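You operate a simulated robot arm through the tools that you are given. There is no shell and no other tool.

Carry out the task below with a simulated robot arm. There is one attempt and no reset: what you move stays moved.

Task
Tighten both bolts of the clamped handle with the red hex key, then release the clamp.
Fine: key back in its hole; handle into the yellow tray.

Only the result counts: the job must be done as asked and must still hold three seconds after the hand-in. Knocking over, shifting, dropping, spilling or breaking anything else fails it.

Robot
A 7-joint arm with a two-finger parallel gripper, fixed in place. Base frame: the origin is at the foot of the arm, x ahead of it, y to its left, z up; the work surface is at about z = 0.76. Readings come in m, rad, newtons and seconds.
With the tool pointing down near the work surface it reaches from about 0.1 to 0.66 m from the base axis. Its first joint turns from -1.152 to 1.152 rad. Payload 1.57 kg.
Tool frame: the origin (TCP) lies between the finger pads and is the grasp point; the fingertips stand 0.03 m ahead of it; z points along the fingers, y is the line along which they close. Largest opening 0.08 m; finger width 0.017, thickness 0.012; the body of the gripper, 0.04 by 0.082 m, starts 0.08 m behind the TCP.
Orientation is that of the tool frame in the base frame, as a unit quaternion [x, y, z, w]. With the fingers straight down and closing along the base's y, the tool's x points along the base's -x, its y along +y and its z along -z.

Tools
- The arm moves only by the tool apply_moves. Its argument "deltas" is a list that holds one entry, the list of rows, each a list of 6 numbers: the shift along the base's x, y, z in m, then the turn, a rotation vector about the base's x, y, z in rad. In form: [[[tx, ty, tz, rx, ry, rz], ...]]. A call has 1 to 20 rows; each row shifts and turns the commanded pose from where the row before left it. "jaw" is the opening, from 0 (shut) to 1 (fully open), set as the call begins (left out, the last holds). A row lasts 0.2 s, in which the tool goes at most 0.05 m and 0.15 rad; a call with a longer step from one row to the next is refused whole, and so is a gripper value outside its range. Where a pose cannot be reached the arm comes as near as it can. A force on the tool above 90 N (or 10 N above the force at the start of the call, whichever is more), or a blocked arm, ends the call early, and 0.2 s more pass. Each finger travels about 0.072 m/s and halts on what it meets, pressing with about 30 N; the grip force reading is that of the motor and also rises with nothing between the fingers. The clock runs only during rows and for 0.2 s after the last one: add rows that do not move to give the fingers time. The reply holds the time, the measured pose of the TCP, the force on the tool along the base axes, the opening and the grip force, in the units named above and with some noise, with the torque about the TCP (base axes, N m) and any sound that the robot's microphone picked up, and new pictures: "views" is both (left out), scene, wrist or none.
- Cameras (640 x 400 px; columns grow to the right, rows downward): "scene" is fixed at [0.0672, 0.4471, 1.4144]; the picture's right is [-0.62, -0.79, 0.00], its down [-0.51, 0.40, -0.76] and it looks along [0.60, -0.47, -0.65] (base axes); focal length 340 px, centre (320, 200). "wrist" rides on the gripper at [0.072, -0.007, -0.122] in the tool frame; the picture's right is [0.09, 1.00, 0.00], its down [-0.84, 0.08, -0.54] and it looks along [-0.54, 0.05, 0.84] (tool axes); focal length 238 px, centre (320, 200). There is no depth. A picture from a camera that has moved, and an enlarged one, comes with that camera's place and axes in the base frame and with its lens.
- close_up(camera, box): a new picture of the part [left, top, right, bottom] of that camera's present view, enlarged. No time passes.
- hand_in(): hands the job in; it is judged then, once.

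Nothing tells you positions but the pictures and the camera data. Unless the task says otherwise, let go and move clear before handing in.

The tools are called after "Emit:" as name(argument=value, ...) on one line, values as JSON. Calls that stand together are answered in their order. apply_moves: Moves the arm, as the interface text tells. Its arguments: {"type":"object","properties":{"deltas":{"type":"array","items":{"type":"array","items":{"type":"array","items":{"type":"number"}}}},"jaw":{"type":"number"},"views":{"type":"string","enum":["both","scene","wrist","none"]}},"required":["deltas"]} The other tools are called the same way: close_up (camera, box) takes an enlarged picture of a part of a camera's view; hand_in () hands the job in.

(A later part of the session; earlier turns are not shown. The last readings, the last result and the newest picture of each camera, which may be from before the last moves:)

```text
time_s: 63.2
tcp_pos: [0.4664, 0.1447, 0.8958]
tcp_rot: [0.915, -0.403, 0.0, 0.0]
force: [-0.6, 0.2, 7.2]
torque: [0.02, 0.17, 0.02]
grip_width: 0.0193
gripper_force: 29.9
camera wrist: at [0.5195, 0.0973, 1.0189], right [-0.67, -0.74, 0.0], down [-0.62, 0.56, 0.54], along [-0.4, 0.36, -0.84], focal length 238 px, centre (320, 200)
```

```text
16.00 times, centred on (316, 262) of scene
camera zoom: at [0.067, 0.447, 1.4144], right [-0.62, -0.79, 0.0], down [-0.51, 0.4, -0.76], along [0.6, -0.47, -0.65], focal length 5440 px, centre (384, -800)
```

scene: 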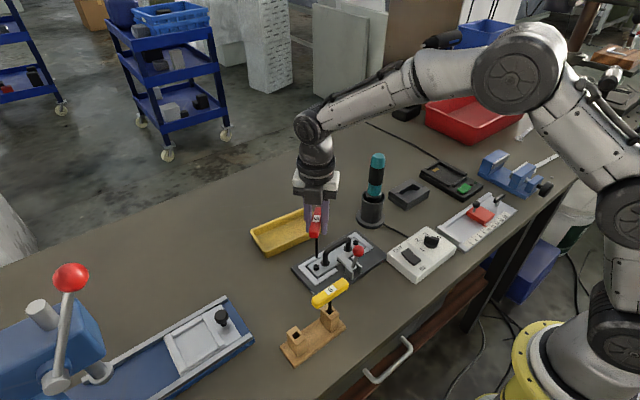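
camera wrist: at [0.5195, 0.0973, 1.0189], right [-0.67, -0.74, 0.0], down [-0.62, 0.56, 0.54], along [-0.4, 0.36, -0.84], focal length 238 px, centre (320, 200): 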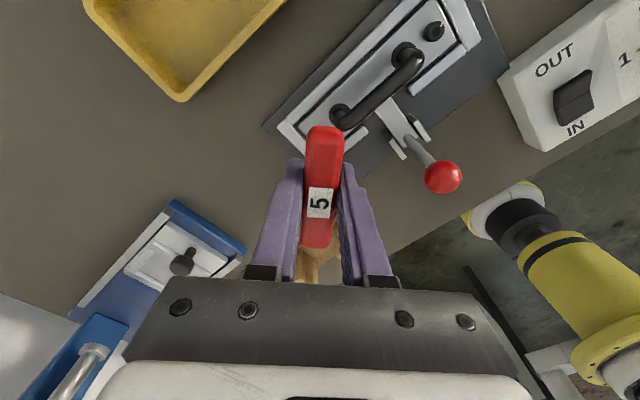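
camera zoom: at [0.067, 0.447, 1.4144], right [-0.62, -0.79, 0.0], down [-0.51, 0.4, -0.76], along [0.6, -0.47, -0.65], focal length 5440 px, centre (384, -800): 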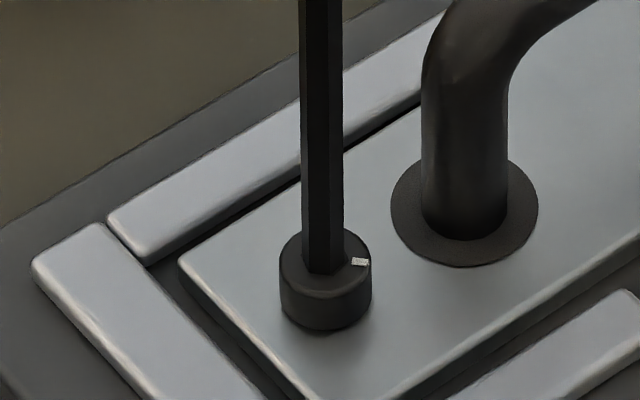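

It's touching again, about 0.6 mm left of centre with the depth good. I'll slide right in 0.1 mm steps under light pressure.

Emit:
apply_moves(deltas=[[[-6e-05, -8e-05, 0.0003, 0, 0, 0], [-6e-05, -8e-05, 0, 0, 0, 0], [-6e-05, -8e-05, 0, 0, 0, 0], [0, 0, 0, 0, 0, 0]]], views="none")

Emit:
apply_moves(deltas=[[[-6e-05, -8e-05, 0, 0, 0, 0], [-6e-05, -8e-05, 0, 0, 0, 0], [-6e-05, -8e-05, 0, 0, 0, 0], [0, 0, 0, 0, 0, 0]]], views="none")

Emit:
apply_moves(deltas=[[[-6e-05, -8e-05, 0, 0, 0, 0], [-6e-05, -8e-05, 0, 0, 0, 0], [-6e-05, -8e-05, 0, 0, 0, 0], [0, 0, 0, 0, 0, 0]]], views="wrist")

Emit:
close_up(camera="scene", box=[311, 256, 321, 269])

```text
time_s: 64.2
tcp_pos: [0.4671, 0.146, 0.8967]
tcp_rot: [0.915, -0.403, 0.001, -0.001]
force: [2.7, -0.2, 6.6]
torque: [0.03, -0.16, -0.01]
grip_width: 0.0195
gripper_force: 30.1
```

```text
time_s: 65.2
tcp_pos: [0.4659, 0.1459, 0.8955]
tcp_rot: [0.915, -0.403, 0.0, 0.001]
force: [2.4, 0.1, 8.1]
torque: [-0.01, -0.21, -0.04]
grip_width: 0.0194
gripper_force: 30.2
```

```text
time_s: 66.2
tcp_pos: [0.4656, 0.1457, 0.8964]
tcp_rot: [0.916, -0.402, 0.0, 0.001]
force: [2.1, -0.7, 10.1]
torque: [0.01, -0.22, -0.01]
grip_width: 0.0193
gripper_force: 30.0
camera wrist: at [0.5184, 0.0965, 1.0188], right [-0.67, -0.74, 0.0], down [-0.62, 0.56, 0.54], along [-0.4, 0.36, -0.84], focal length 238 px, centre (320, 200)
```

wrist: 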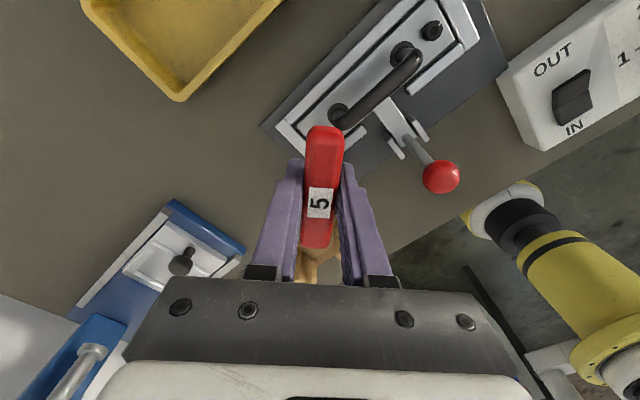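

```text
16.00 times, centred on (316, 262) of scene
camera zoom: at [0.0671, 0.447, 1.4144], right [-0.62, -0.79, 0.0], down [-0.51, 0.4, -0.76], along [0.6, -0.47, -0.65], focal length 5440 px, centre (384, -800)
```

zoom: 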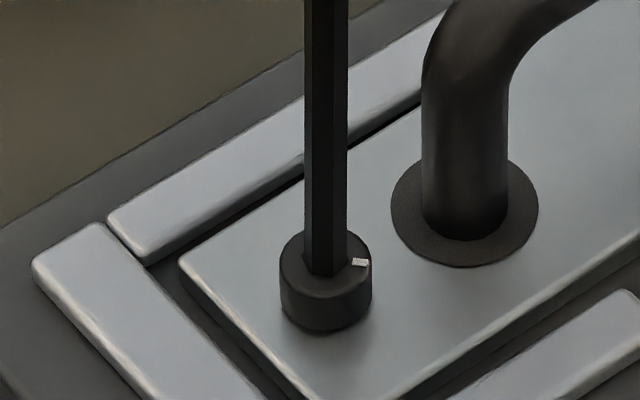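

Lateral alignment is now exact, with the tip perhaps 0.5 mm too close to the camera. I'll slide away from the camera in 0.1 mm steps.

Emit:
apply_moves(deltas=[[[8e-05, -6e-05, 0, 0, 0, 0], [8e-05, -6e-05, 0, 0, 0, 0], [8e-05, -6e-05, 0, 0, 0, 0], [0, 0, 0, 0, 0, 0]]], views="none")

Emit:
apply_moves(deltas=[[[8e-05, -6e-05, 0, 0, 0, 0], [8e-05, -6e-05, 0, 0, 0, 0], [8e-05, -6e-05, 0, 0, 0, 0], [0, 0, 0, 0, 0, 0]]], views="wrist")

Emit:
close_up(camera="scene", box=[311, 256, 321, 269])

Emit:
apply_moves(deltas=[[[8e-05, -6e-05, 0, 0, 0, 0], [8e-05, -6e-05, 0, 0, 0, 0], [8e-05, -6e-05, 0, 0, 0, 0], [0, 0, 0, 0, 0, 0]]], views="wrist")

Emit:
close_up(camera="scene", box=[311, 256, 321, 269])

```text
time_s: 67.2
tcp_pos: [0.4659, 0.1452, 0.8968]
tcp_rot: [0.915, -0.403, 0.0, -0.001]
force: [-1.1, 1.2, 10.2]
torque: [0.19, 0.12, 0.02]
grip_width: 0.0193
gripper_force: 29.8
```

```text
time_s: 68.2
tcp_pos: [0.4656, 0.1456, 0.8966]
tcp_rot: [0.915, -0.403, 0.0, 0.0]
force: [-1.1, 3.5, 8.8]
torque: [0.35, 0.16, -0.01]
grip_width: 0.0193
gripper_force: 29.9
camera wrist: at [0.5187, 0.0962, 1.0187], right [-0.67, -0.74, 0.0], down [-0.62, 0.56, 0.54], along [-0.4, 0.36, -0.84], focal length 238 px, centre (320, 200)
```

wrist: 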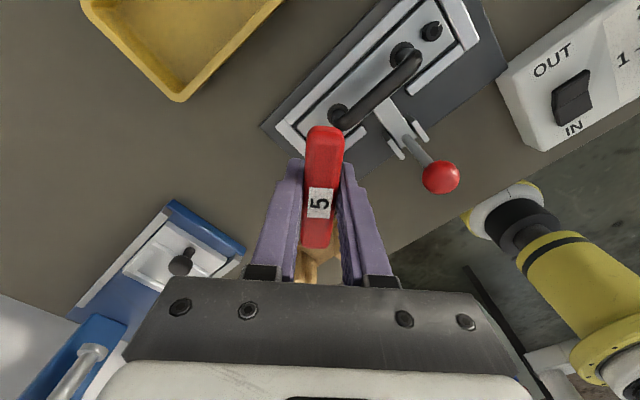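

```text
16.00 times, centred on (316, 262) of scene
camera zoom: at [0.067, 0.4471, 1.4144], right [-0.62, -0.79, 0.0], down [-0.51, 0.4, -0.76], along [0.6, -0.47, -0.65], focal length 5440 px, centre (384, -800)
```

zoom: 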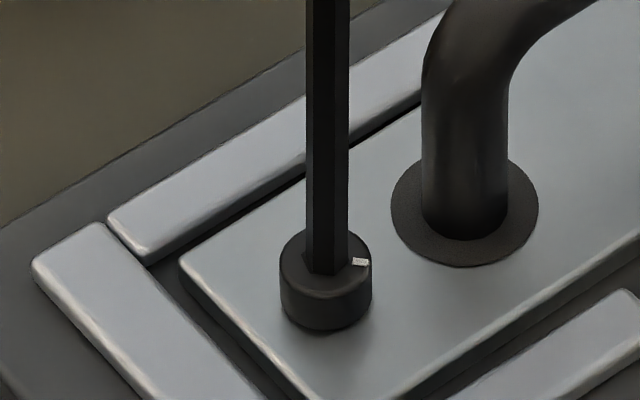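

```text
time_s: 69.2
tcp_pos: [0.4653, 0.1442, 0.8957]
tcp_rot: [0.915, -0.403, 0.0, 0.0]
force: [-3.4, 4.1, 9.5]
torque: [0.29, 0.22, 0.0]
grip_width: 0.0195
gripper_force: 29.9
camera wrist: at [0.5192, 0.0957, 1.0187], right [-0.67, -0.74, 0.0], down [-0.62, 0.56, 0.54], along [-0.4, 0.36, -0.84], focal length 238 px, centre (320, 200)
```

wrist: 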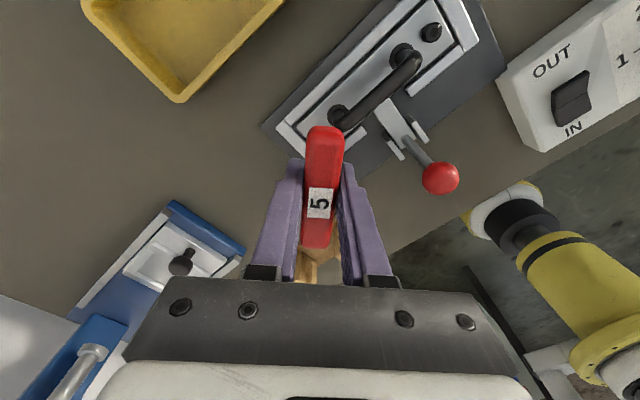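

```text
16.00 times, centred on (316, 262) of scene
camera zoom: at [0.067, 0.4471, 1.4144], right [-0.62, -0.79, 0.0], down [-0.51, 0.4, -0.76], along [0.6, -0.47, -0.65], focal length 5440 px, centre (384, -800)
```

zoom: 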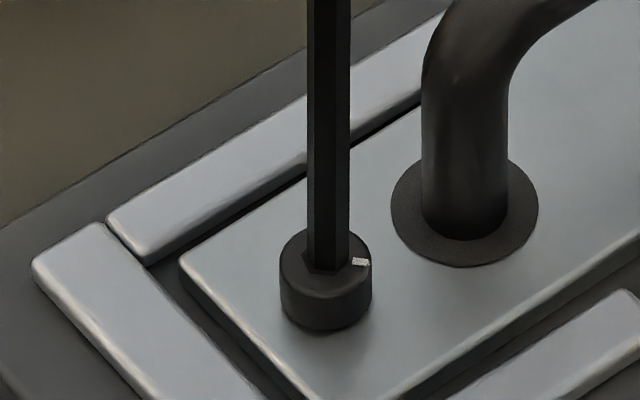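

The arm's small drift under contact complicates this, so I'll hover just above the bolt without touching it. I'll centre there using the wrist-camera pose plus the scene image, then tap straight down.

Emit:
apply_moves(deltas=[[[0, 0, 0.003, 0, 0, 0], [-0.0006, 0.0006, 0, 0, 0, 0], [0, 0, 0, 0, 0, 0], [0, 0, 0, 0, 0, 0], [0, 0, 0, 0, 0, 0]]], views="wrist")

Emit:
close_up(camera="scene", box=[311, 256, 321, 269])

```text
time_s: 70.4
tcp_pos: [0.4652, 0.1448, 0.8988]
tcp_rot: [0.915, -0.403, 0.0, 0.0]
force: [-0.2, 1.1, 0.0]
torque: [0.03, -0.04, 0.02]
grip_width: 0.0192
gripper_force: 29.8
camera wrist: at [0.5185, 0.0962, 1.0213], right [-0.67, -0.74, 0.0], down [-0.62, 0.56, 0.54], along [-0.4, 0.36, -0.84], focal length 238 px, centre (320, 200)
```

wrist: 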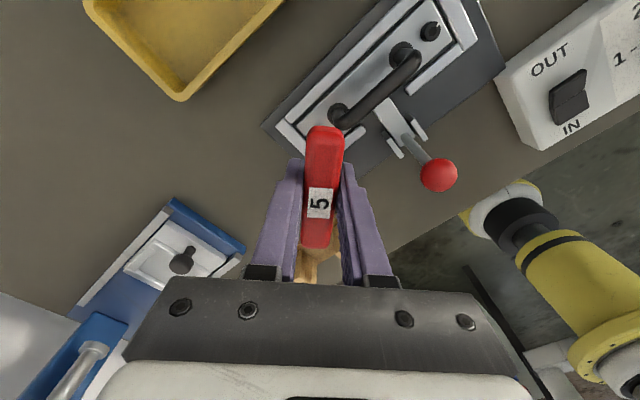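

```text
16.00 times, centred on (316, 262) of scene
camera zoom: at [0.0672, 0.4471, 1.4144], right [-0.62, -0.79, 0.0], down [-0.51, 0.4, -0.76], along [0.6, -0.47, -0.65], focal length 5440 px, centre (384, -800)
```

zoom: 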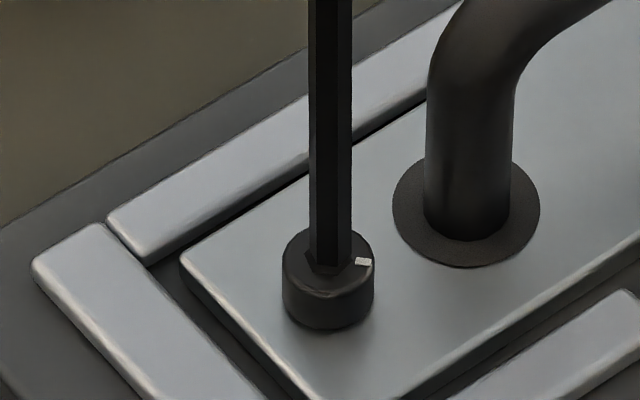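

The tip is about 0.26 mm right and 0.3 mm far. I'll apply a fine correction and tap.

Emit:
apply_moves(deltas=[[[-0.0001, 0.0004, 0, 0, 0, 0], [0, 0, 0, 0, 0, 0], [0, 0, -0.001, 0, 0, 0], [0, 0, -0.001, 0, 0, 0], [0, 0, 0, 0, 0, 0]]], views="wrist")

Emit:
close_up(camera="scene", box=[311, 256, 321, 269])

Emit:
apply_moves(deltas=[[[0, 0, -0.001, 0, 0, 0], [0, 0, -0.0005, 0, 0, 0], [0, 0, 0, 0, 0, 0]]], views="wrist")

Emit:
close_up(camera="scene", box=[311, 256, 321, 269])

```text
time_s: 71.6
tcp_pos: [0.4643, 0.1454, 0.8976]
tcp_rot: [0.915, -0.403, 0.0, 0.001]
force: [-0.7, 0.2, -0.1]
torque: [-0.02, 0.01, -0.01]
grip_width: 0.019
gripper_force: 30.0
camera wrist: at [0.5186, 0.0967, 1.0194], right [-0.67, -0.74, 0.0], down [-0.62, 0.56, 0.54], along [-0.4, 0.36, -0.84], focal length 238 px, centre (320, 200)
```

wrist: 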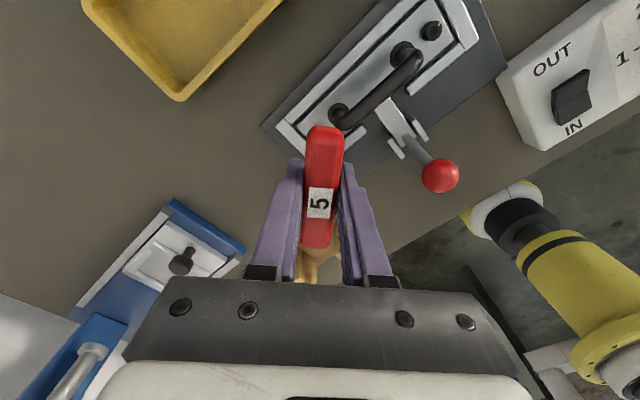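

```text
16.00 times, centred on (316, 262) of scene
camera zoom: at [0.0672, 0.4471, 1.4144], right [-0.62, -0.79, 0.0], down [-0.51, 0.4, -0.76], along [0.6, -0.47, -0.65], focal length 5440 px, centre (384, -800)
```

zoom: 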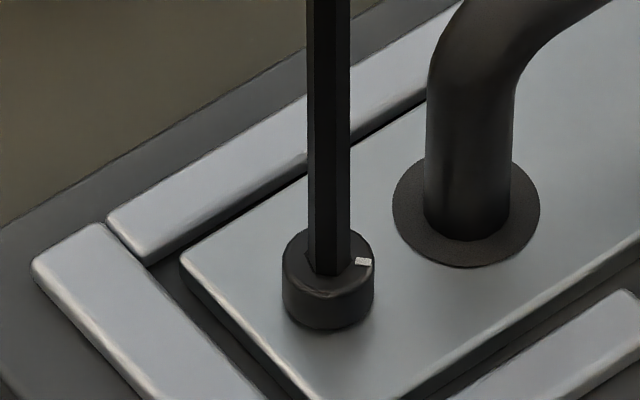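

```text
time_s: 72.4
tcp_pos: [0.4645, 0.1467, 0.8967]
tcp_rot: [0.915, -0.403, 0.001, 0.0]
force: [-0.9, 0.6, 6.6]
torque: [-0.04, 0.06, -0.01]
grip_width: 0.0194
gripper_force: 30.0
camera wrist: at [0.5187, 0.0969, 1.0188], right [-0.67, -0.74, 0.0], down [-0.62, 0.56, 0.54], along [-0.4, 0.36, -0.84], focal length 238 px, centre (320, 200)
```

wrist: 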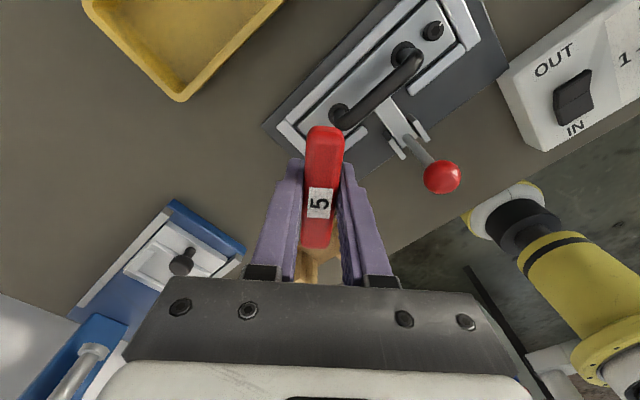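

```text
16.00 times, centred on (316, 262) of scene
camera zoom: at [0.0671, 0.447, 1.4144], right [-0.62, -0.79, 0.0], down [-0.51, 0.4, -0.76], along [0.6, -0.47, -0.65], focal length 5440 px, centre (384, -800)
```

zoom: 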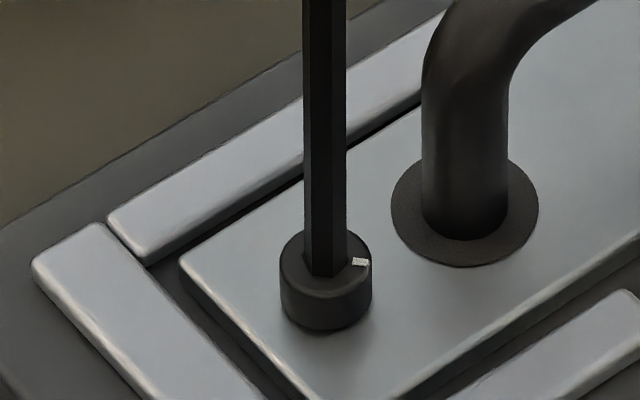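

The tip sits centred at slightly below the earlier contact height, with the phase aligned. I'll turn it 40° clockwise with tip-offset compensation and see whether the bolt follows and any torque builds.

Emit:
apply_moves(deltas=[[[-5e-05, -7e-05, 0, 0, 0, -0.0873], [-5e-05, -7e-05, 0, 0, 0, -0.0873], [-5e-05, -7e-05, 0, 0, 0, -0.0873], [-5e-05, -7e-05, 0, 0, 0, -0.0873], [0, 0, 0, 0, 0, 0]]], views="wrist")

Emit:
close_up(camera="scene", box=[311, 256, 321, 269])

Emit:
apply_moves(deltas=[[[-5e-05, -7e-05, 0, 0, 0, -0.0873], [-5e-05, -7e-05, 0, 0, 0, -0.0873], [-5e-05, -7e-05, 0, 0, 0, -0.0873], [-5e-05, -7e-05, 0, 0, 0, -0.0873], [0, 0, 0, 0, 0, 0]]], views="wrist")

Emit:
close_up(camera="scene", box=[311, 256, 321, 269])

```text
time_s: 73.6
tcp_pos: [0.4648, 0.1453, 0.8952]
tcp_rot: [0.831, -0.556, 0.0, -0.001]
force: [0.4, 0.1, 10.9]
torque: [0.15, -0.08, -0.01]
grip_width: 0.0194
gripper_force: 29.8
camera wrist: at [0.4983, 0.0807, 1.0185], right [-0.89, -0.46, 0.0], down [-0.39, 0.74, 0.54], along [-0.25, 0.48, -0.84], focal length 238 px, centre (320, 200)
```

wrist: 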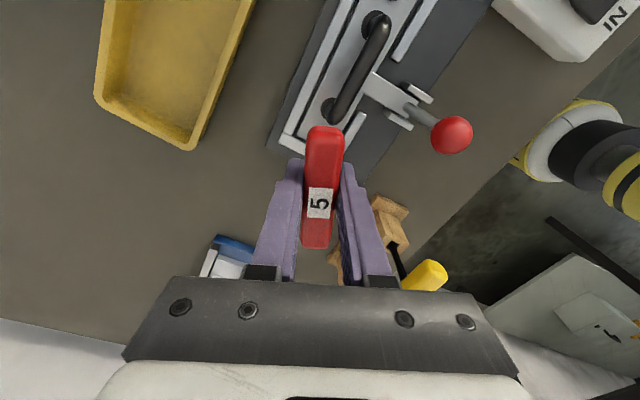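

```text
16.00 times, centred on (316, 262) of scene
camera zoom: at [0.067, 0.447, 1.4144], right [-0.62, -0.79, 0.0], down [-0.51, 0.4, -0.76], along [0.6, -0.47, -0.65], focal length 5440 px, centre (384, -800)
```

zoom: 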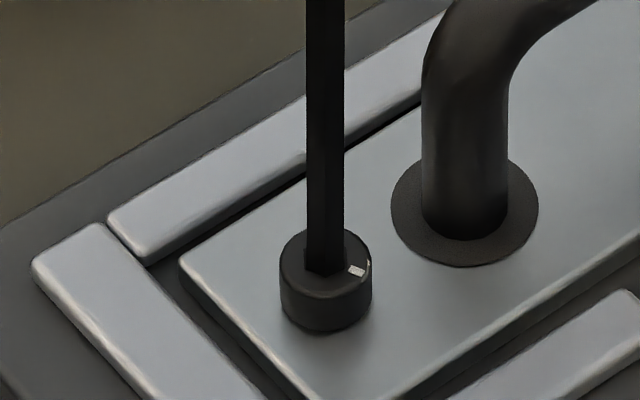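

```text
time_s: 74.8
tcp_pos: [0.4651, 0.1439, 0.8962]
tcp_rot: [0.721, -0.693, -0.001, -0.001]
force: [-1.2, 0.5, 13.0]
torque: [0.06, 0.05, -0.04]
grip_width: 0.0193
gripper_force: 30.0
camera wrist: at [0.4739, 0.0728, 1.0183], right [-0.99, -0.13, 0.0], down [-0.11, 0.83, 0.54], along [-0.07, 0.54, -0.84], focal length 238 px, centre (320, 200)
```

wrist: 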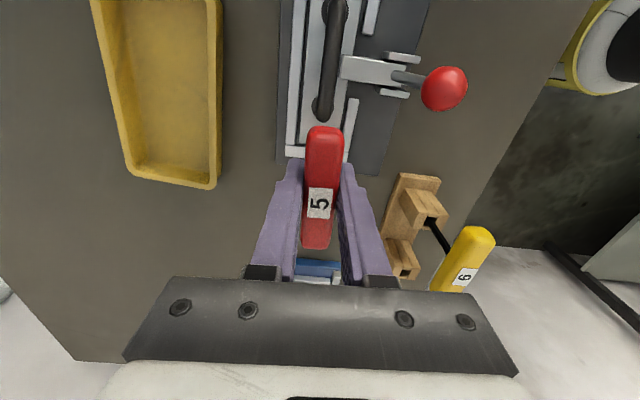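

```text
16.00 times, centred on (316, 262) of scene
camera zoom: at [0.067, 0.447, 1.4144], right [-0.62, -0.79, 0.0], down [-0.51, 0.4, -0.76], along [0.6, -0.47, -0.65], focal length 5440 px, centre (384, -800)
```

zoom: 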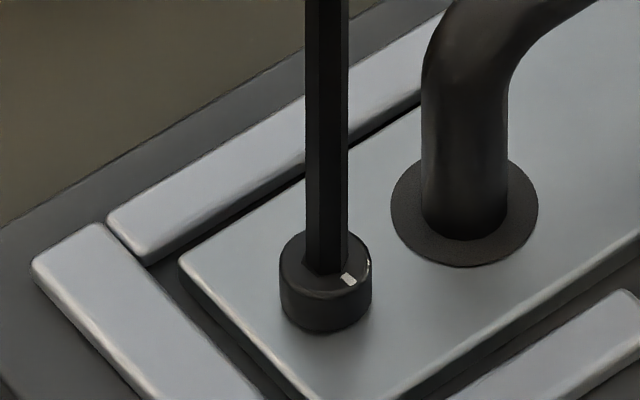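

The bolt follows exactly (about 41° for 40°) with the shaft centred. I'll keep turning clockwise with compensation, watching for torque or sound.

Emit:
apply_moves(deltas=[[[-8e-05, -2e-05, 0.0003, 0, 0, -0.0873], [-8e-05, -2e-05, 0, 0, 0, -0.0873], [-8e-05, -2e-05, 0, 0, 0, -0.0873], [-8e-05, -2e-05, 0, 0, 0, -0.0873], [0, 0, 0, 0, 0, 0]]], views="none")

Emit:
close_up(camera="scene", box=[311, 256, 321, 269])

Emit:
apply_moves(deltas=[[[-8e-05, -2e-05, 0, 0, 0, -0.0873], [-8e-05, -2e-05, 0, 0, 0, -0.0873], [-8e-05, -2e-05, 0, 0, 0, -0.0873], [-8e-05, -2e-05, 0, 0, 0, -0.0873], [0, 0, 0, 0, 0, 0]]], views="none")

Emit:
close_up(camera="scene", box=[311, 256, 321, 269])

```text
time_s: 76.0
tcp_pos: [0.4632, 0.1441, 0.8964]
tcp_rot: [-0.591, 0.807, 0.0, 0.0]
force: [-0.4, 0.1, 9.4]
torque: [0.04, 0.01, 0.0]
grip_width: 0.0194
gripper_force: 30.2
```

```text
16.00 times, centred on (316, 262) of scene
camera zoom: at [0.067, 0.447, 1.4144], right [-0.62, -0.79, 0.0], down [-0.51, 0.4, -0.76], along [0.6, -0.47, -0.65], focal length 5440 px, centre (384, -800)
```

zoom: 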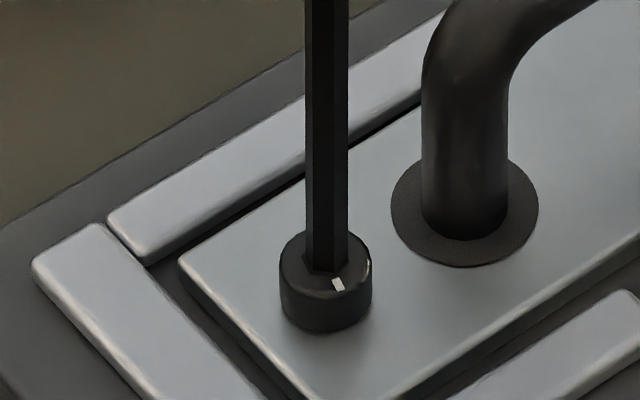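

```text
time_s: 77.2
tcp_pos: [0.4638, 0.1443, 0.8965]
tcp_rot: [-0.441, 0.897, 0.0, -0.001]
force: [0.5, -0.1, 8.0]
torque: [0.03, 0.02, -0.02]
grip_width: 0.0194
gripper_force: 30.0
```

```text
16.00 times, centred on (316, 262) of scene
camera zoom: at [0.067, 0.447, 1.4144], right [-0.62, -0.79, 0.0], down [-0.51, 0.4, -0.76], along [0.6, -0.47, -0.65], focal length 5440 px, centre (384, -800)
```

zoom: 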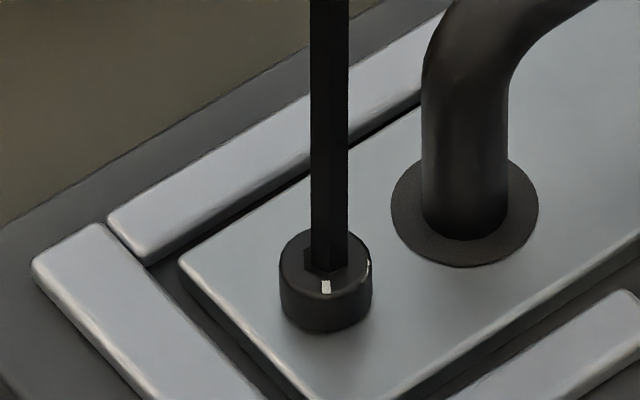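

The mark has now turned about 140° in total with no torque yet. I'll continue clockwise, correcting the half-millimetre drift.

Emit:
apply_moves(deltas=[[[5e-05, 0.0002, 0, 0, 0, -0.0873], [-5e-05, 0.00015, 0, 0, 0, -0.0873], [-8e-05, 5e-05, 0, 0, 0, -0.0873], [-8e-05, 5e-05, 0, 0, 0, -0.0873], [0, 0, 0, 0, 0, 0]]], views="none")

Emit:
close_up(camera="scene", box=[311, 256, 321, 269])

Emit:
apply_moves(deltas=[[[-8e-05, 5e-05, 0, 0, 0, -0.0873], [-8e-05, 5e-05, 0, 0, 0, -0.0873], [-8e-05, 5e-05, 0, 0, 0, -0.0873], [-8e-05, 5e-05, 0, 0, 0, -0.0873], [0, 0, 0, 0, 0, 0]]], views="none")

Emit:
close_up(camera="scene", box=[311, 256, 321, 269])

```text
time_s: 78.4
tcp_pos: [0.4637, 0.145, 0.895]
tcp_rot: [-0.279, 0.96, 0.0, 0.0]
force: [-1.0, -0.1, 8.2]
torque: [-0.02, 0.08, 0.0]
grip_width: 0.0196
gripper_force: 29.5
```

```text
16.00 times, centred on (316, 262) of scene
camera zoom: at [0.067, 0.447, 1.4144], right [-0.62, -0.79, 0.0], down [-0.51, 0.4, -0.76], along [0.6, -0.47, -0.65], focal length 5440 px, centre (384, -800)
```

zoom: 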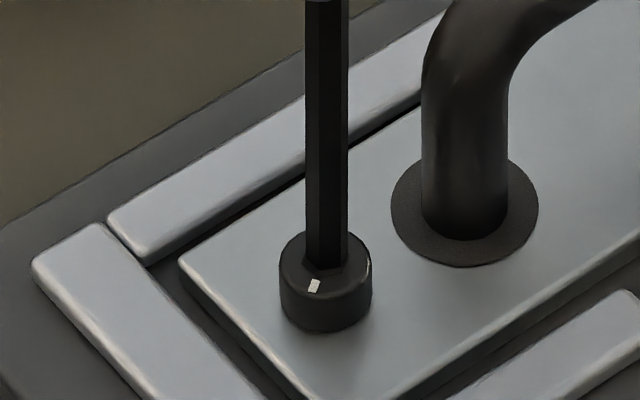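

```text
time_s: 79.6
tcp_pos: [0.4627, 0.1445, 0.8957]
tcp_rot: [-0.108, 0.994, 0.0, 0.0]
force: [-0.6, 0.7, 5.3]
torque: [0.04, 0.03, 0.0]
grip_width: 0.0192
gripper_force: 30.1
```

```text
16.00 times, centred on (316, 262) of scene
camera zoom: at [0.0671, 0.447, 1.4144], right [-0.62, -0.79, 0.0], down [-0.51, 0.4, -0.76], along [0.6, -0.47, -0.65], focal length 5440 px, centre (384, -800)
```

zoom: 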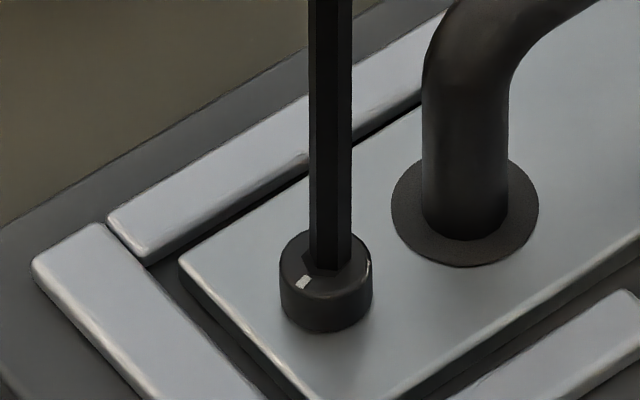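

The bolt keeps following one to one (about 180° total) with no resistance yet. I'll continue past zero yaw with compensation.

Emit:
apply_moves(deltas=[[[5e-05, 0.0002, -0.0002, 0, 0, -0.0873], [5e-05, 0.0002, 0, 0, 0, -0.0873], [-4e-05, 8e-05, 0, 0, 0, -0.0873], [-4e-05, 8e-05, 0, 0, 0, -0.0873], [0, 0, 0, 0, 0, 0]]], views="none")

Emit:
close_up(camera="scene", box=[311, 256, 321, 269])

Emit:
apply_moves(deltas=[[[-3e-05, 8e-05, 0, 0, 0, -0.0873], [-3e-05, 8e-05, 0, 0, 0, -0.0873], [-3e-05, 8e-05, 0, 0, 0, -0.0873], [-3e-05, 8e-05, 0, 0, 0, -0.0873], [0, 0, 0, 0, 0, 0]]], views="wrist")

Emit:
close_up(camera="scene", box=[311, 256, 321, 269])

```text
time_s: 80.8
tcp_pos: [0.4627, 0.1453, 0.8955]
tcp_rot: [0.067, 0.998, 0.001, -0.001]
force: [-0.7, -0.2, 2.2]
torque: [-0.04, -0.02, 0.03]
grip_width: 0.0193
gripper_force: 29.9
```

```text
16.00 times, centred on (316, 262) of scene
camera zoom: at [0.0671, 0.447, 1.4144], right [-0.62, -0.79, 0.0], down [-0.51, 0.4, -0.76], along [0.6, -0.47, -0.65], focal length 5440 px, centre (384, -800)
```

zoom: 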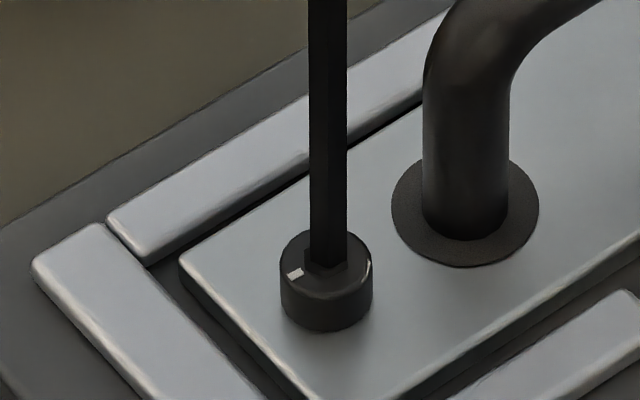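

```text
time_s: 82.0
tcp_pos: [0.4636, 0.1465, 0.8961]
tcp_rot: [0.239, 0.971, 0.0, -0.001]
force: [-1.2, 0.7, 3.9]
torque: [0.04, 0.04, -0.02]
grip_width: 0.0194
gripper_force: 29.6
camera wrist: at [0.3962, 0.1736, 1.018], right [0.38, 0.93, 0.0], down [0.78, -0.32, 0.54], along [0.5, -0.21, -0.84], focal length 238 px, centre (320, 200)
```

wrist: 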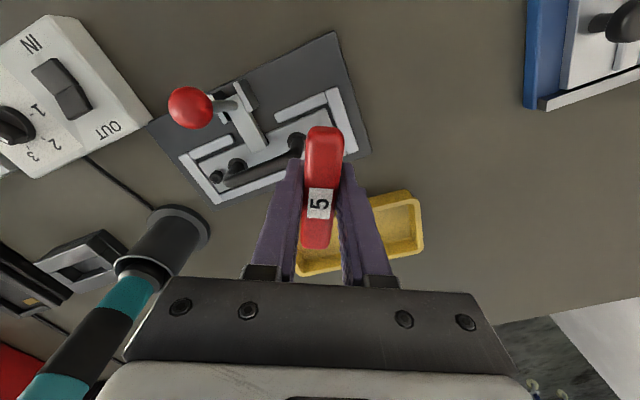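

```text
16.00 times, centred on (316, 262) of scene
camera zoom: at [0.0671, 0.447, 1.4144], right [-0.62, -0.79, 0.0], down [-0.51, 0.4, -0.76], along [0.6, -0.47, -0.65], focal length 5440 px, centre (384, -800)
```

zoom: 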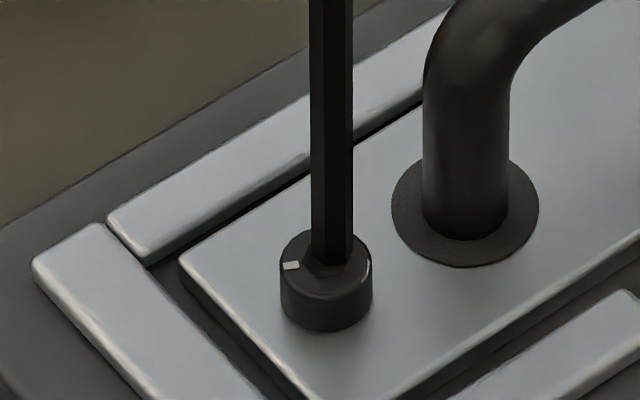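

The mark lagged in the last step (13° for 20°), so either the bolt is stiffening or the tip is slipping. I'll press a little more, nudge toward the camera and keep turning to see if torque builds.

Emit:
apply_moves(deltas=[[[-0.00025, 5e-05, -0.0004, 0, 0, -0.0436], [-0.00015, 0.0001, -0.0002, 0, 0, -0.0436], [2e-05, 8e-05, 0, 0, 0, -0.0873], [2e-05, 8e-05, 0, 0, 0, -0.0873], [0, 0, 0, 0, 0, 0]]], views="none")

Emit:
close_up(camera="scene", box=[311, 256, 321, 269])

Emit:
apply_moves(deltas=[[[2e-05, 8e-05, 0, 0, 0, -0.0873], [2e-05, 8e-05, 0, 0, 0, -0.0873], [0, 0, 0, 0, 0, 0]]], views="none")

Emit:
close_up(camera="scene", box=[311, 256, 321, 269])

```text
time_s: 83.2
tcp_pos: [0.463, 0.1468, 0.8951]
tcp_rot: [0.363, 0.932, 0.001, 0.0]
force: [0.6, 0.7, 6.2]
torque: [0.07, -0.06, 0.04]
grip_width: 0.0193
gripper_force: 30.4
```

```text
16.00 times, centred on (316, 262) of scene
camera zoom: at [0.0671, 0.447, 1.4144], right [-0.62, -0.79, 0.0], down [-0.51, 0.4, -0.76], along [0.6, -0.47, -0.65], focal length 5440 px, centre (384, -800)
```

zoom: 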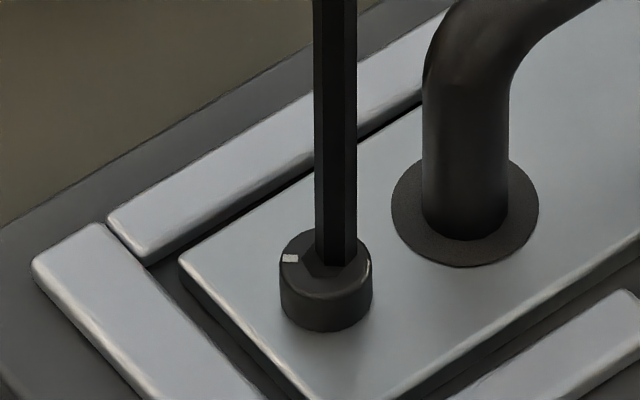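

```text
time_s: 84.0
tcp_pos: [0.4636, 0.1454, 0.895]
tcp_rot: [0.443, 0.896, -0.001, 0.0]
force: [0.0, -0.7, 7.5]
torque: [-0.07, -0.01, -0.04]
grip_width: 0.0196
gripper_force: 29.8
```

```text
16.00 times, centred on (316, 262) of scene
camera zoom: at [0.0671, 0.447, 1.4144], right [-0.62, -0.79, 0.0], down [-0.51, 0.4, -0.76], along [0.6, -0.47, -0.65], focal length 5440 px, centre (384, -800)
```

zoom: 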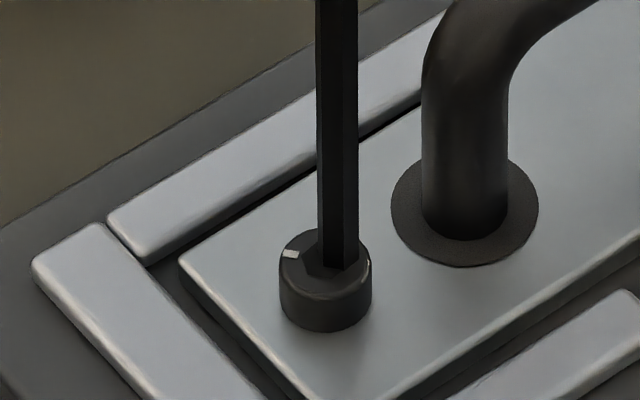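

The shaft has drifted 1.4 mm right of the bolt while still dragging it, so this is friction contact. I'll lift 2 mm, re-centre using the image and check the pose.

Emit:
apply_moves(deltas=[[[0, 0, 0.003, 0, 0, 0], [0.0005, 0.0014, 0, 0, 0, 0], [0, 0, 0, 0, 0, 0], [0, 0, 0, 0, 0, 0], [0, 0, 0, 0, 0, 0]]], views="wrist")

Emit:
close_up(camera="scene", box=[311, 256, 321, 269])

Emit:
close_up(camera="wrist", box=[260, 80, 380, 155])

```text
time_s: 85.2
tcp_pos: [0.4642, 0.148, 0.8982]
tcp_rot: [0.442, 0.897, 0.001, 0.0]
force: [-0.7, -0.3, 0.3]
torque: [0.04, 0.01, 0.02]
grip_width: 0.0198
gripper_force: 30.1
camera wrist: at [0.4144, 0.2012, 1.0205], right [0.73, 0.68, 0.0], down [0.57, -0.62, 0.54], along [0.37, -0.4, -0.84], focal length 238 px, centre (320, 200)
```

wrist: 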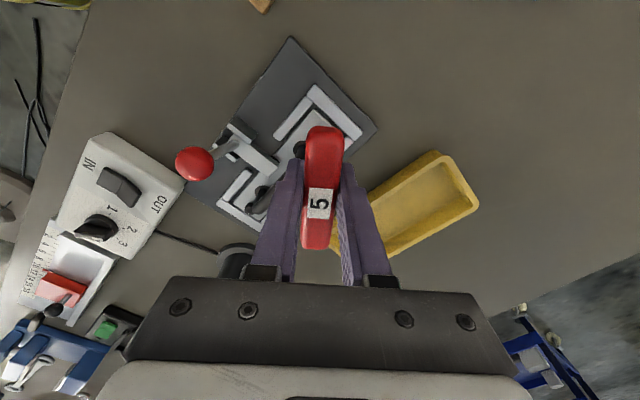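

```text
16.00 times, centred on (316, 262) of scene
camera zoom: at [0.0672, 0.4471, 1.4144], right [-0.62, -0.79, 0.0], down [-0.51, 0.4, -0.76], along [0.6, -0.47, -0.65], focal length 5440 px, centre (384, -800)
```

zoom: 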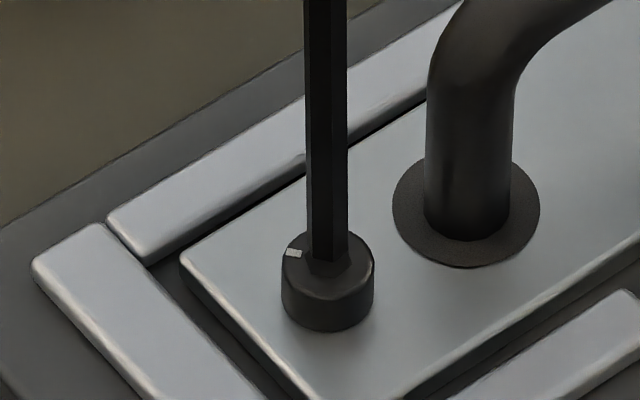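

```text
5.33 times, centred on (320, 118) of wrist
camera zoom: at [0.4144, 0.2012, 1.0205], right [0.73, 0.68, 0.0], down [0.57, -0.62, 0.54], along [0.37, -0.4, -0.84], focal length 1271 px, centre (320, 640)
```

zoom: 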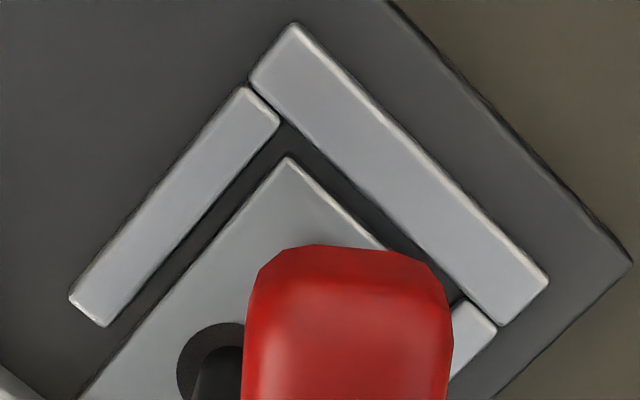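

The tip clears and centres, but I'm not sure the socket is a real recess. I'll enlarge the untouched far bolt to compare, and look at its mark and socket.

Emit:
close_up(camera="scene", box=[350, 235, 362, 250])

Emit:
close_up(camera="wrist", box=[180, 100, 300, 240])

```text
16.00 times, centred on (356, 242) of scene
camera zoom: at [0.0672, 0.4471, 1.4144], right [-0.62, -0.79, 0.0], down [-0.51, 0.4, -0.76], along [0.6, -0.47, -0.65], focal length 5440 px, centre (-256, -480)
```

zoom: 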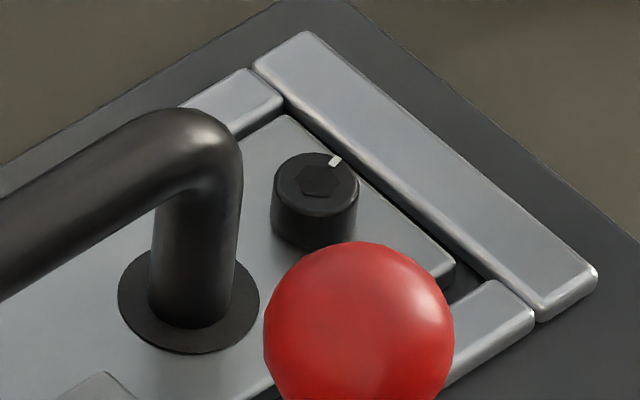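

```text
2.86 times, centred on (240, 170) of wrist
camera zoom: at [0.4144, 0.2012, 1.0205], right [0.73, 0.68, 0.0], down [0.57, -0.62, 0.54], along [0.37, -0.4, -0.84], focal length 681 px, centre (549, 286)
```

zoom: 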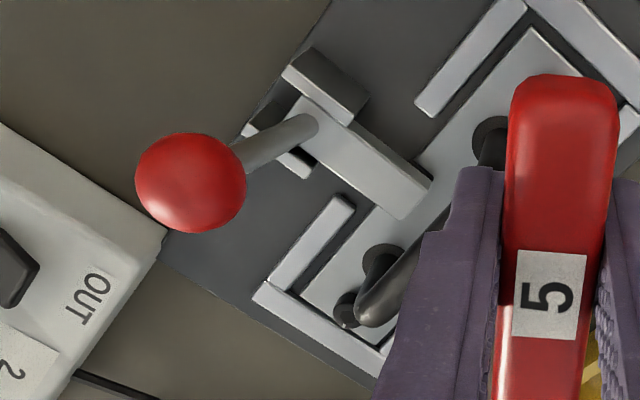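

The hex looks flush on the bolt head, so the coupling might only depend on proximity. I'll test it by rotating 17° clockwise while hovering without contact, and see whether the mark moves.

Emit:
apply_moves(deltas=[[[0, 0, 0, 0, 0, -0.075], [0, 0, 0, 0, 0, -0.075], [0, 0, 0, 0, 0, -0.075], [0, 0, 0, 0, 0, -0.075], [0, 0, 0, 0, 0, 0], [0, 0, 0, 0, 0, 0]]], views="wrist")

Emit:
close_up(camera="scene", box=[311, 256, 321, 269])

```text
time_s: 86.6
tcp_pos: [0.4643, 0.1484, 0.8976]
tcp_rot: [0.571, 0.821, 0.0, -0.001]
force: [-0.3, 0.5, -0.7]
torque: [-0.02, 0.02, 0.04]
grip_width: 0.0196
gripper_force: 29.5
camera wrist: at [0.4324, 0.2135, 1.0203], right [0.9, 0.43, 0.0], down [0.36, -0.76, 0.54], along [0.23, -0.49, -0.84], focal length 238 px, centre (320, 200)
```

wrist: 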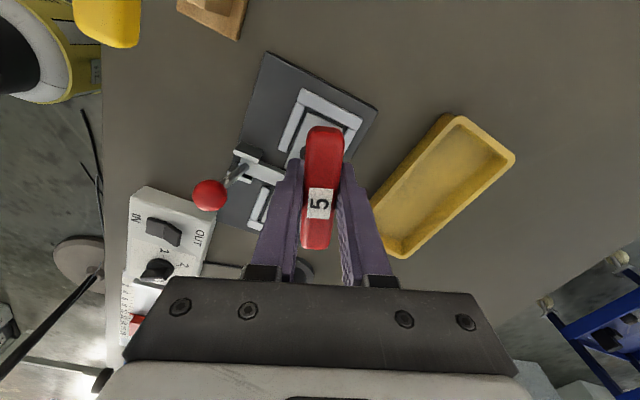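

```text
16.00 times, centred on (316, 262) of scene
camera zoom: at [0.0672, 0.4471, 1.4144], right [-0.62, -0.79, 0.0], down [-0.51, 0.4, -0.76], along [0.6, -0.47, -0.65], focal length 5440 px, centre (384, -800)
```

zoom: 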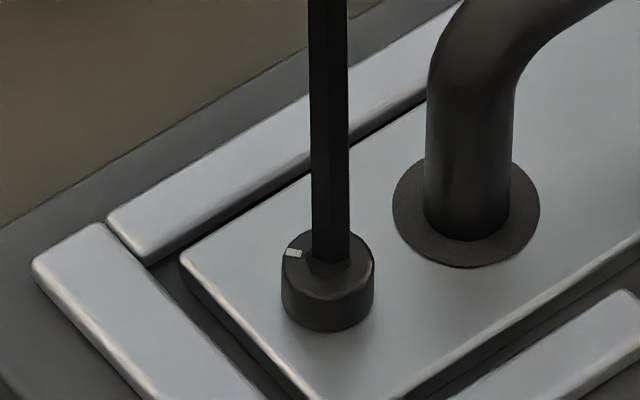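

The mark didn't move while hovering, so contact is needed. Height data also suggests the tip had entered about 1 mm before jamming. I'll lift and take an exact wrist-camera look at the bolt's present position and phase.

Emit:
apply_moves(deltas=[[[0, 0, 0.02, 0, 0, 0.0768], [0, 0, 0.02, 0, 0, 0.0768], [0, 0, 0.02, 0, 0, 0.0768], [0.01, -0.01, 0.018, 0, 0, 0.0768], [0.015, -0.015, 0, 0, 0, 0.0768], [0.015, -0.015, 0, 0, 0, 0.0768], [0, 0, 0, 0, 0, 0], [0, 0, 0, 0, 0, 0]]], views="wrist")

Emit:
close_up(camera="wrist", box=[300, 40, 340, 65])

Emit:
close_up(camera="scene", box=[315, 225, 345, 245])

```text
time_s: 88.4
tcp_pos: [0.5043, 0.1076, 0.9775]
tcp_rot: [0.368, 0.93, 0.001, 0.0]
force: [0.1, 0.2, -0.6]
torque: [-0.03, 0.01, 0.0]
grip_width: 0.0193
gripper_force: 30.6
camera wrist: at [0.4465, 0.1521, 1.099], right [0.62, 0.79, 0.0], down [0.66, -0.52, 0.54], along [0.43, -0.33, -0.84], focal length 238 px, centre (320, 200)
```

wrist: 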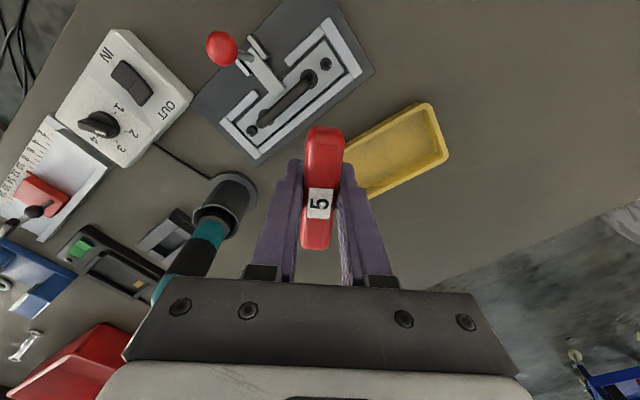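

```text
16.00 times, centred on (320, 52) of wrist
camera zoom: at [0.4465, 0.1521, 1.099], right [0.62, 0.79, 0.0], down [0.66, -0.52, 0.54], along [0.43, -0.33, -0.84], focal length 3814 px, centre (320, 2560)
```

zoom: 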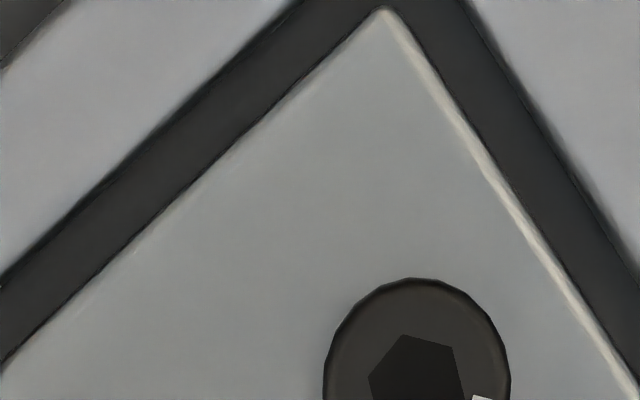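

```text
16.00 times, centred on (330, 235) of scene
camera zoom: at [0.0672, 0.4471, 1.4144], right [-0.62, -0.79, 0.0], down [-0.51, 0.4, -0.76], along [0.6, -0.47, -0.65], focal length 5440 px, centre (160, -360)
```

zoom: 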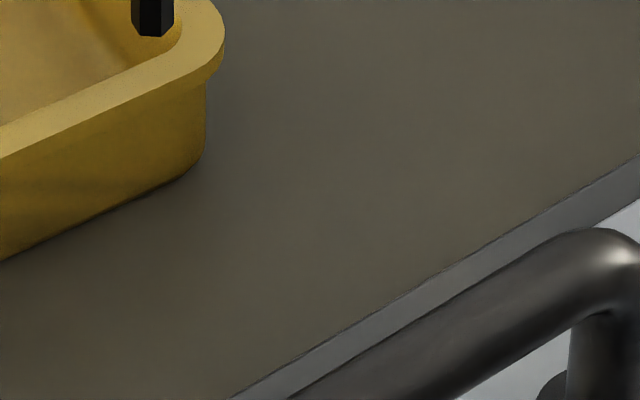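

Emit:
close_up(camera="wrist", box=[307, 54, 347, 79])

Emit:
close_up(camera="scene", box=[310, 215, 335, 240])

Emit:
close_up(camera="wrist", box=[200, 20, 380, 170])

```text
16.00 times, centred on (327, 66) of wrist
camera zoom: at [0.4465, 0.1521, 1.099], right [0.62, 0.79, 0.0], down [0.66, -0.52, 0.54], along [0.43, -0.33, -0.84], focal length 3814 px, centre (208, 2336)
```

zoom: 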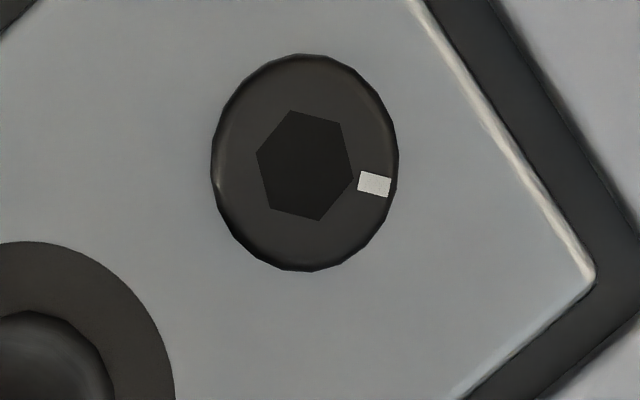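

```text
16.00 times, centred on (322, 228) of scene
camera zoom: at [0.0672, 0.4471, 1.4144], right [-0.62, -0.79, 0.0], down [-0.51, 0.4, -0.76], along [0.6, -0.47, -0.65], focal length 5440 px, centre (280, -240)
```

zoom: 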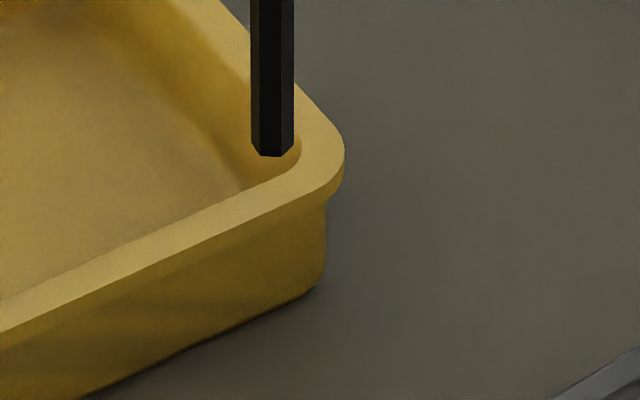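

```text
2.67 times, centred on (290, 95) of wrist
camera zoom: at [0.4465, 0.1521, 1.099], right [0.62, 0.79, 0.0], down [0.66, -0.52, 0.54], along [0.43, -0.33, -0.84], focal length 636 px, centre (400, 480)
```

zoom: 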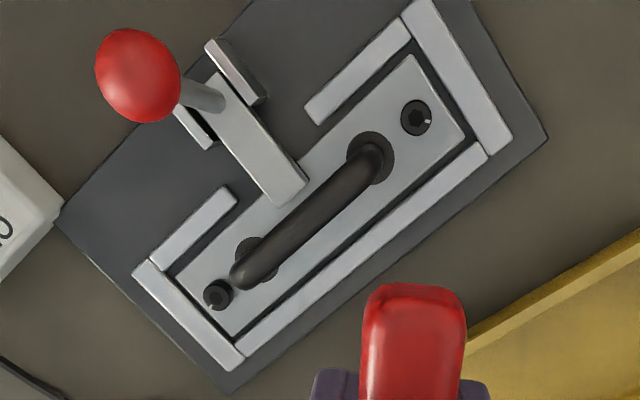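

The bolt has followed one to one (183° for 185°), and its corners are now at 39.4°. Combining both viewing directions corrects the bolt centre to about (0.4643, 0.1468). I'll return to a matching yaw of about 126°, hover just above and re-check.

Emit:
apply_moves(deltas=[[[-0.00192, 0.001835, 0, 0, 0, 0.1477], [-0.00192, 0.001835, 0, 0, 0, 0.1477], [-0.00192, 0.001835, 0, 0, 0, 0.1477], [-0.00192, 0.001835, 0, 0, 0, 0.1477], [-0.00192, 0.001835, 0, 0, 0, 0.1477], [-0.00192, 0.001835, 0, 0, 0, 0.1477], [-0.00192, 0.001835, 0, 0, 0, 0.1477], [-0.00192, 0.001835, 0, 0, 0, 0.1477], [-0.00192, 0.001835, 0, 0, 0, 0.1477], [-0.00192, 0.001835, 0, 0, 0, 0.1477], [-0.00192, 0.001835, 0, 0, 0, 0.1477], [-0.00192, 0.001835, 0, 0, 0, 0.1477], [-0.00192, 0.001835, 0, 0, 0, 0.1477], [-0.00192, 0.001835, 0, 0, 0, 0.1477], [-0.00192, 0.001835, 0, 0, 0, 0.1477], [-0.00192, 0.001835, 0, 0, 0, 0.1477], [-0.00192, 0.001835, -0.01, 0, 0, 0.1477], [-0.00192, 0.001835, -0.02, 0, 0, 0.1477], [-0.00192, 0.001835, -0.02, 0, 0, 0.1477], [-0.00192, 0.001835, -0.0207, 0, 0, 0.1477]]], views="none")

Emit:
apply_moves(deltas=[[[0, 0, -0.003, 0, 0, 0], [0, 0, 0, 0, 0, 0], [0, 0, 0, 0, 0, 0]]], views="wrist")

Emit:
close_up(camera="scene", box=[311, 256, 321, 269])

```text
time_s: 92.6
tcp_pos: [0.4656, 0.1434, 0.9052]
tcp_rot: [0.892, -0.453, 0.0, -0.001]
force: [0.8, 0.3, -1.6]
torque: [-0.01, -0.02, -0.02]
grip_width: 0.0194
gripper_force: 30.3
```

```text
time_s: 93.4
tcp_pos: [0.4662, 0.144, 0.9018]
tcp_rot: [0.891, -0.454, 0.0, 0.001]
force: [0.1, 0.9, -0.4]
torque: [0.03, 0.01, 0.0]
grip_width: 0.0194
gripper_force: 29.8
camera wrist: at [0.5131, 0.0897, 1.0246], right [-0.75, -0.66, 0.0], down [-0.55, 0.63, 0.54], along [-0.36, 0.41, -0.84], focal length 238 px, centre (320, 200)
```

wrist: 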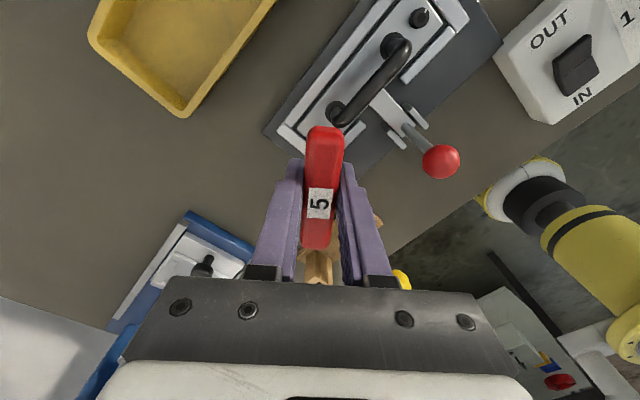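

```text
16.00 times, centred on (316, 262) of scene
camera zoom: at [0.0672, 0.4471, 1.4144], right [-0.62, -0.79, 0.0], down [-0.51, 0.4, -0.76], along [0.6, -0.47, -0.65], focal length 5440 px, centre (384, -800)
```

zoom: 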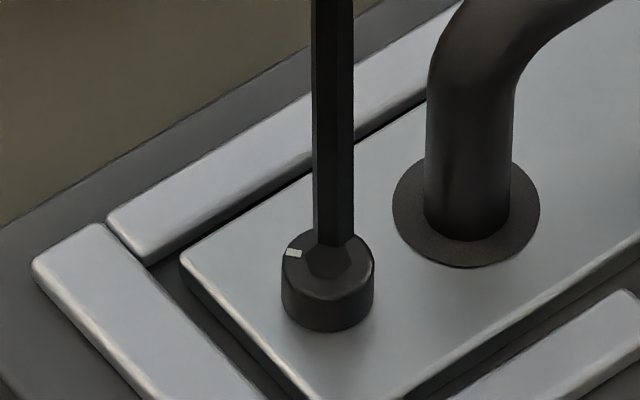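

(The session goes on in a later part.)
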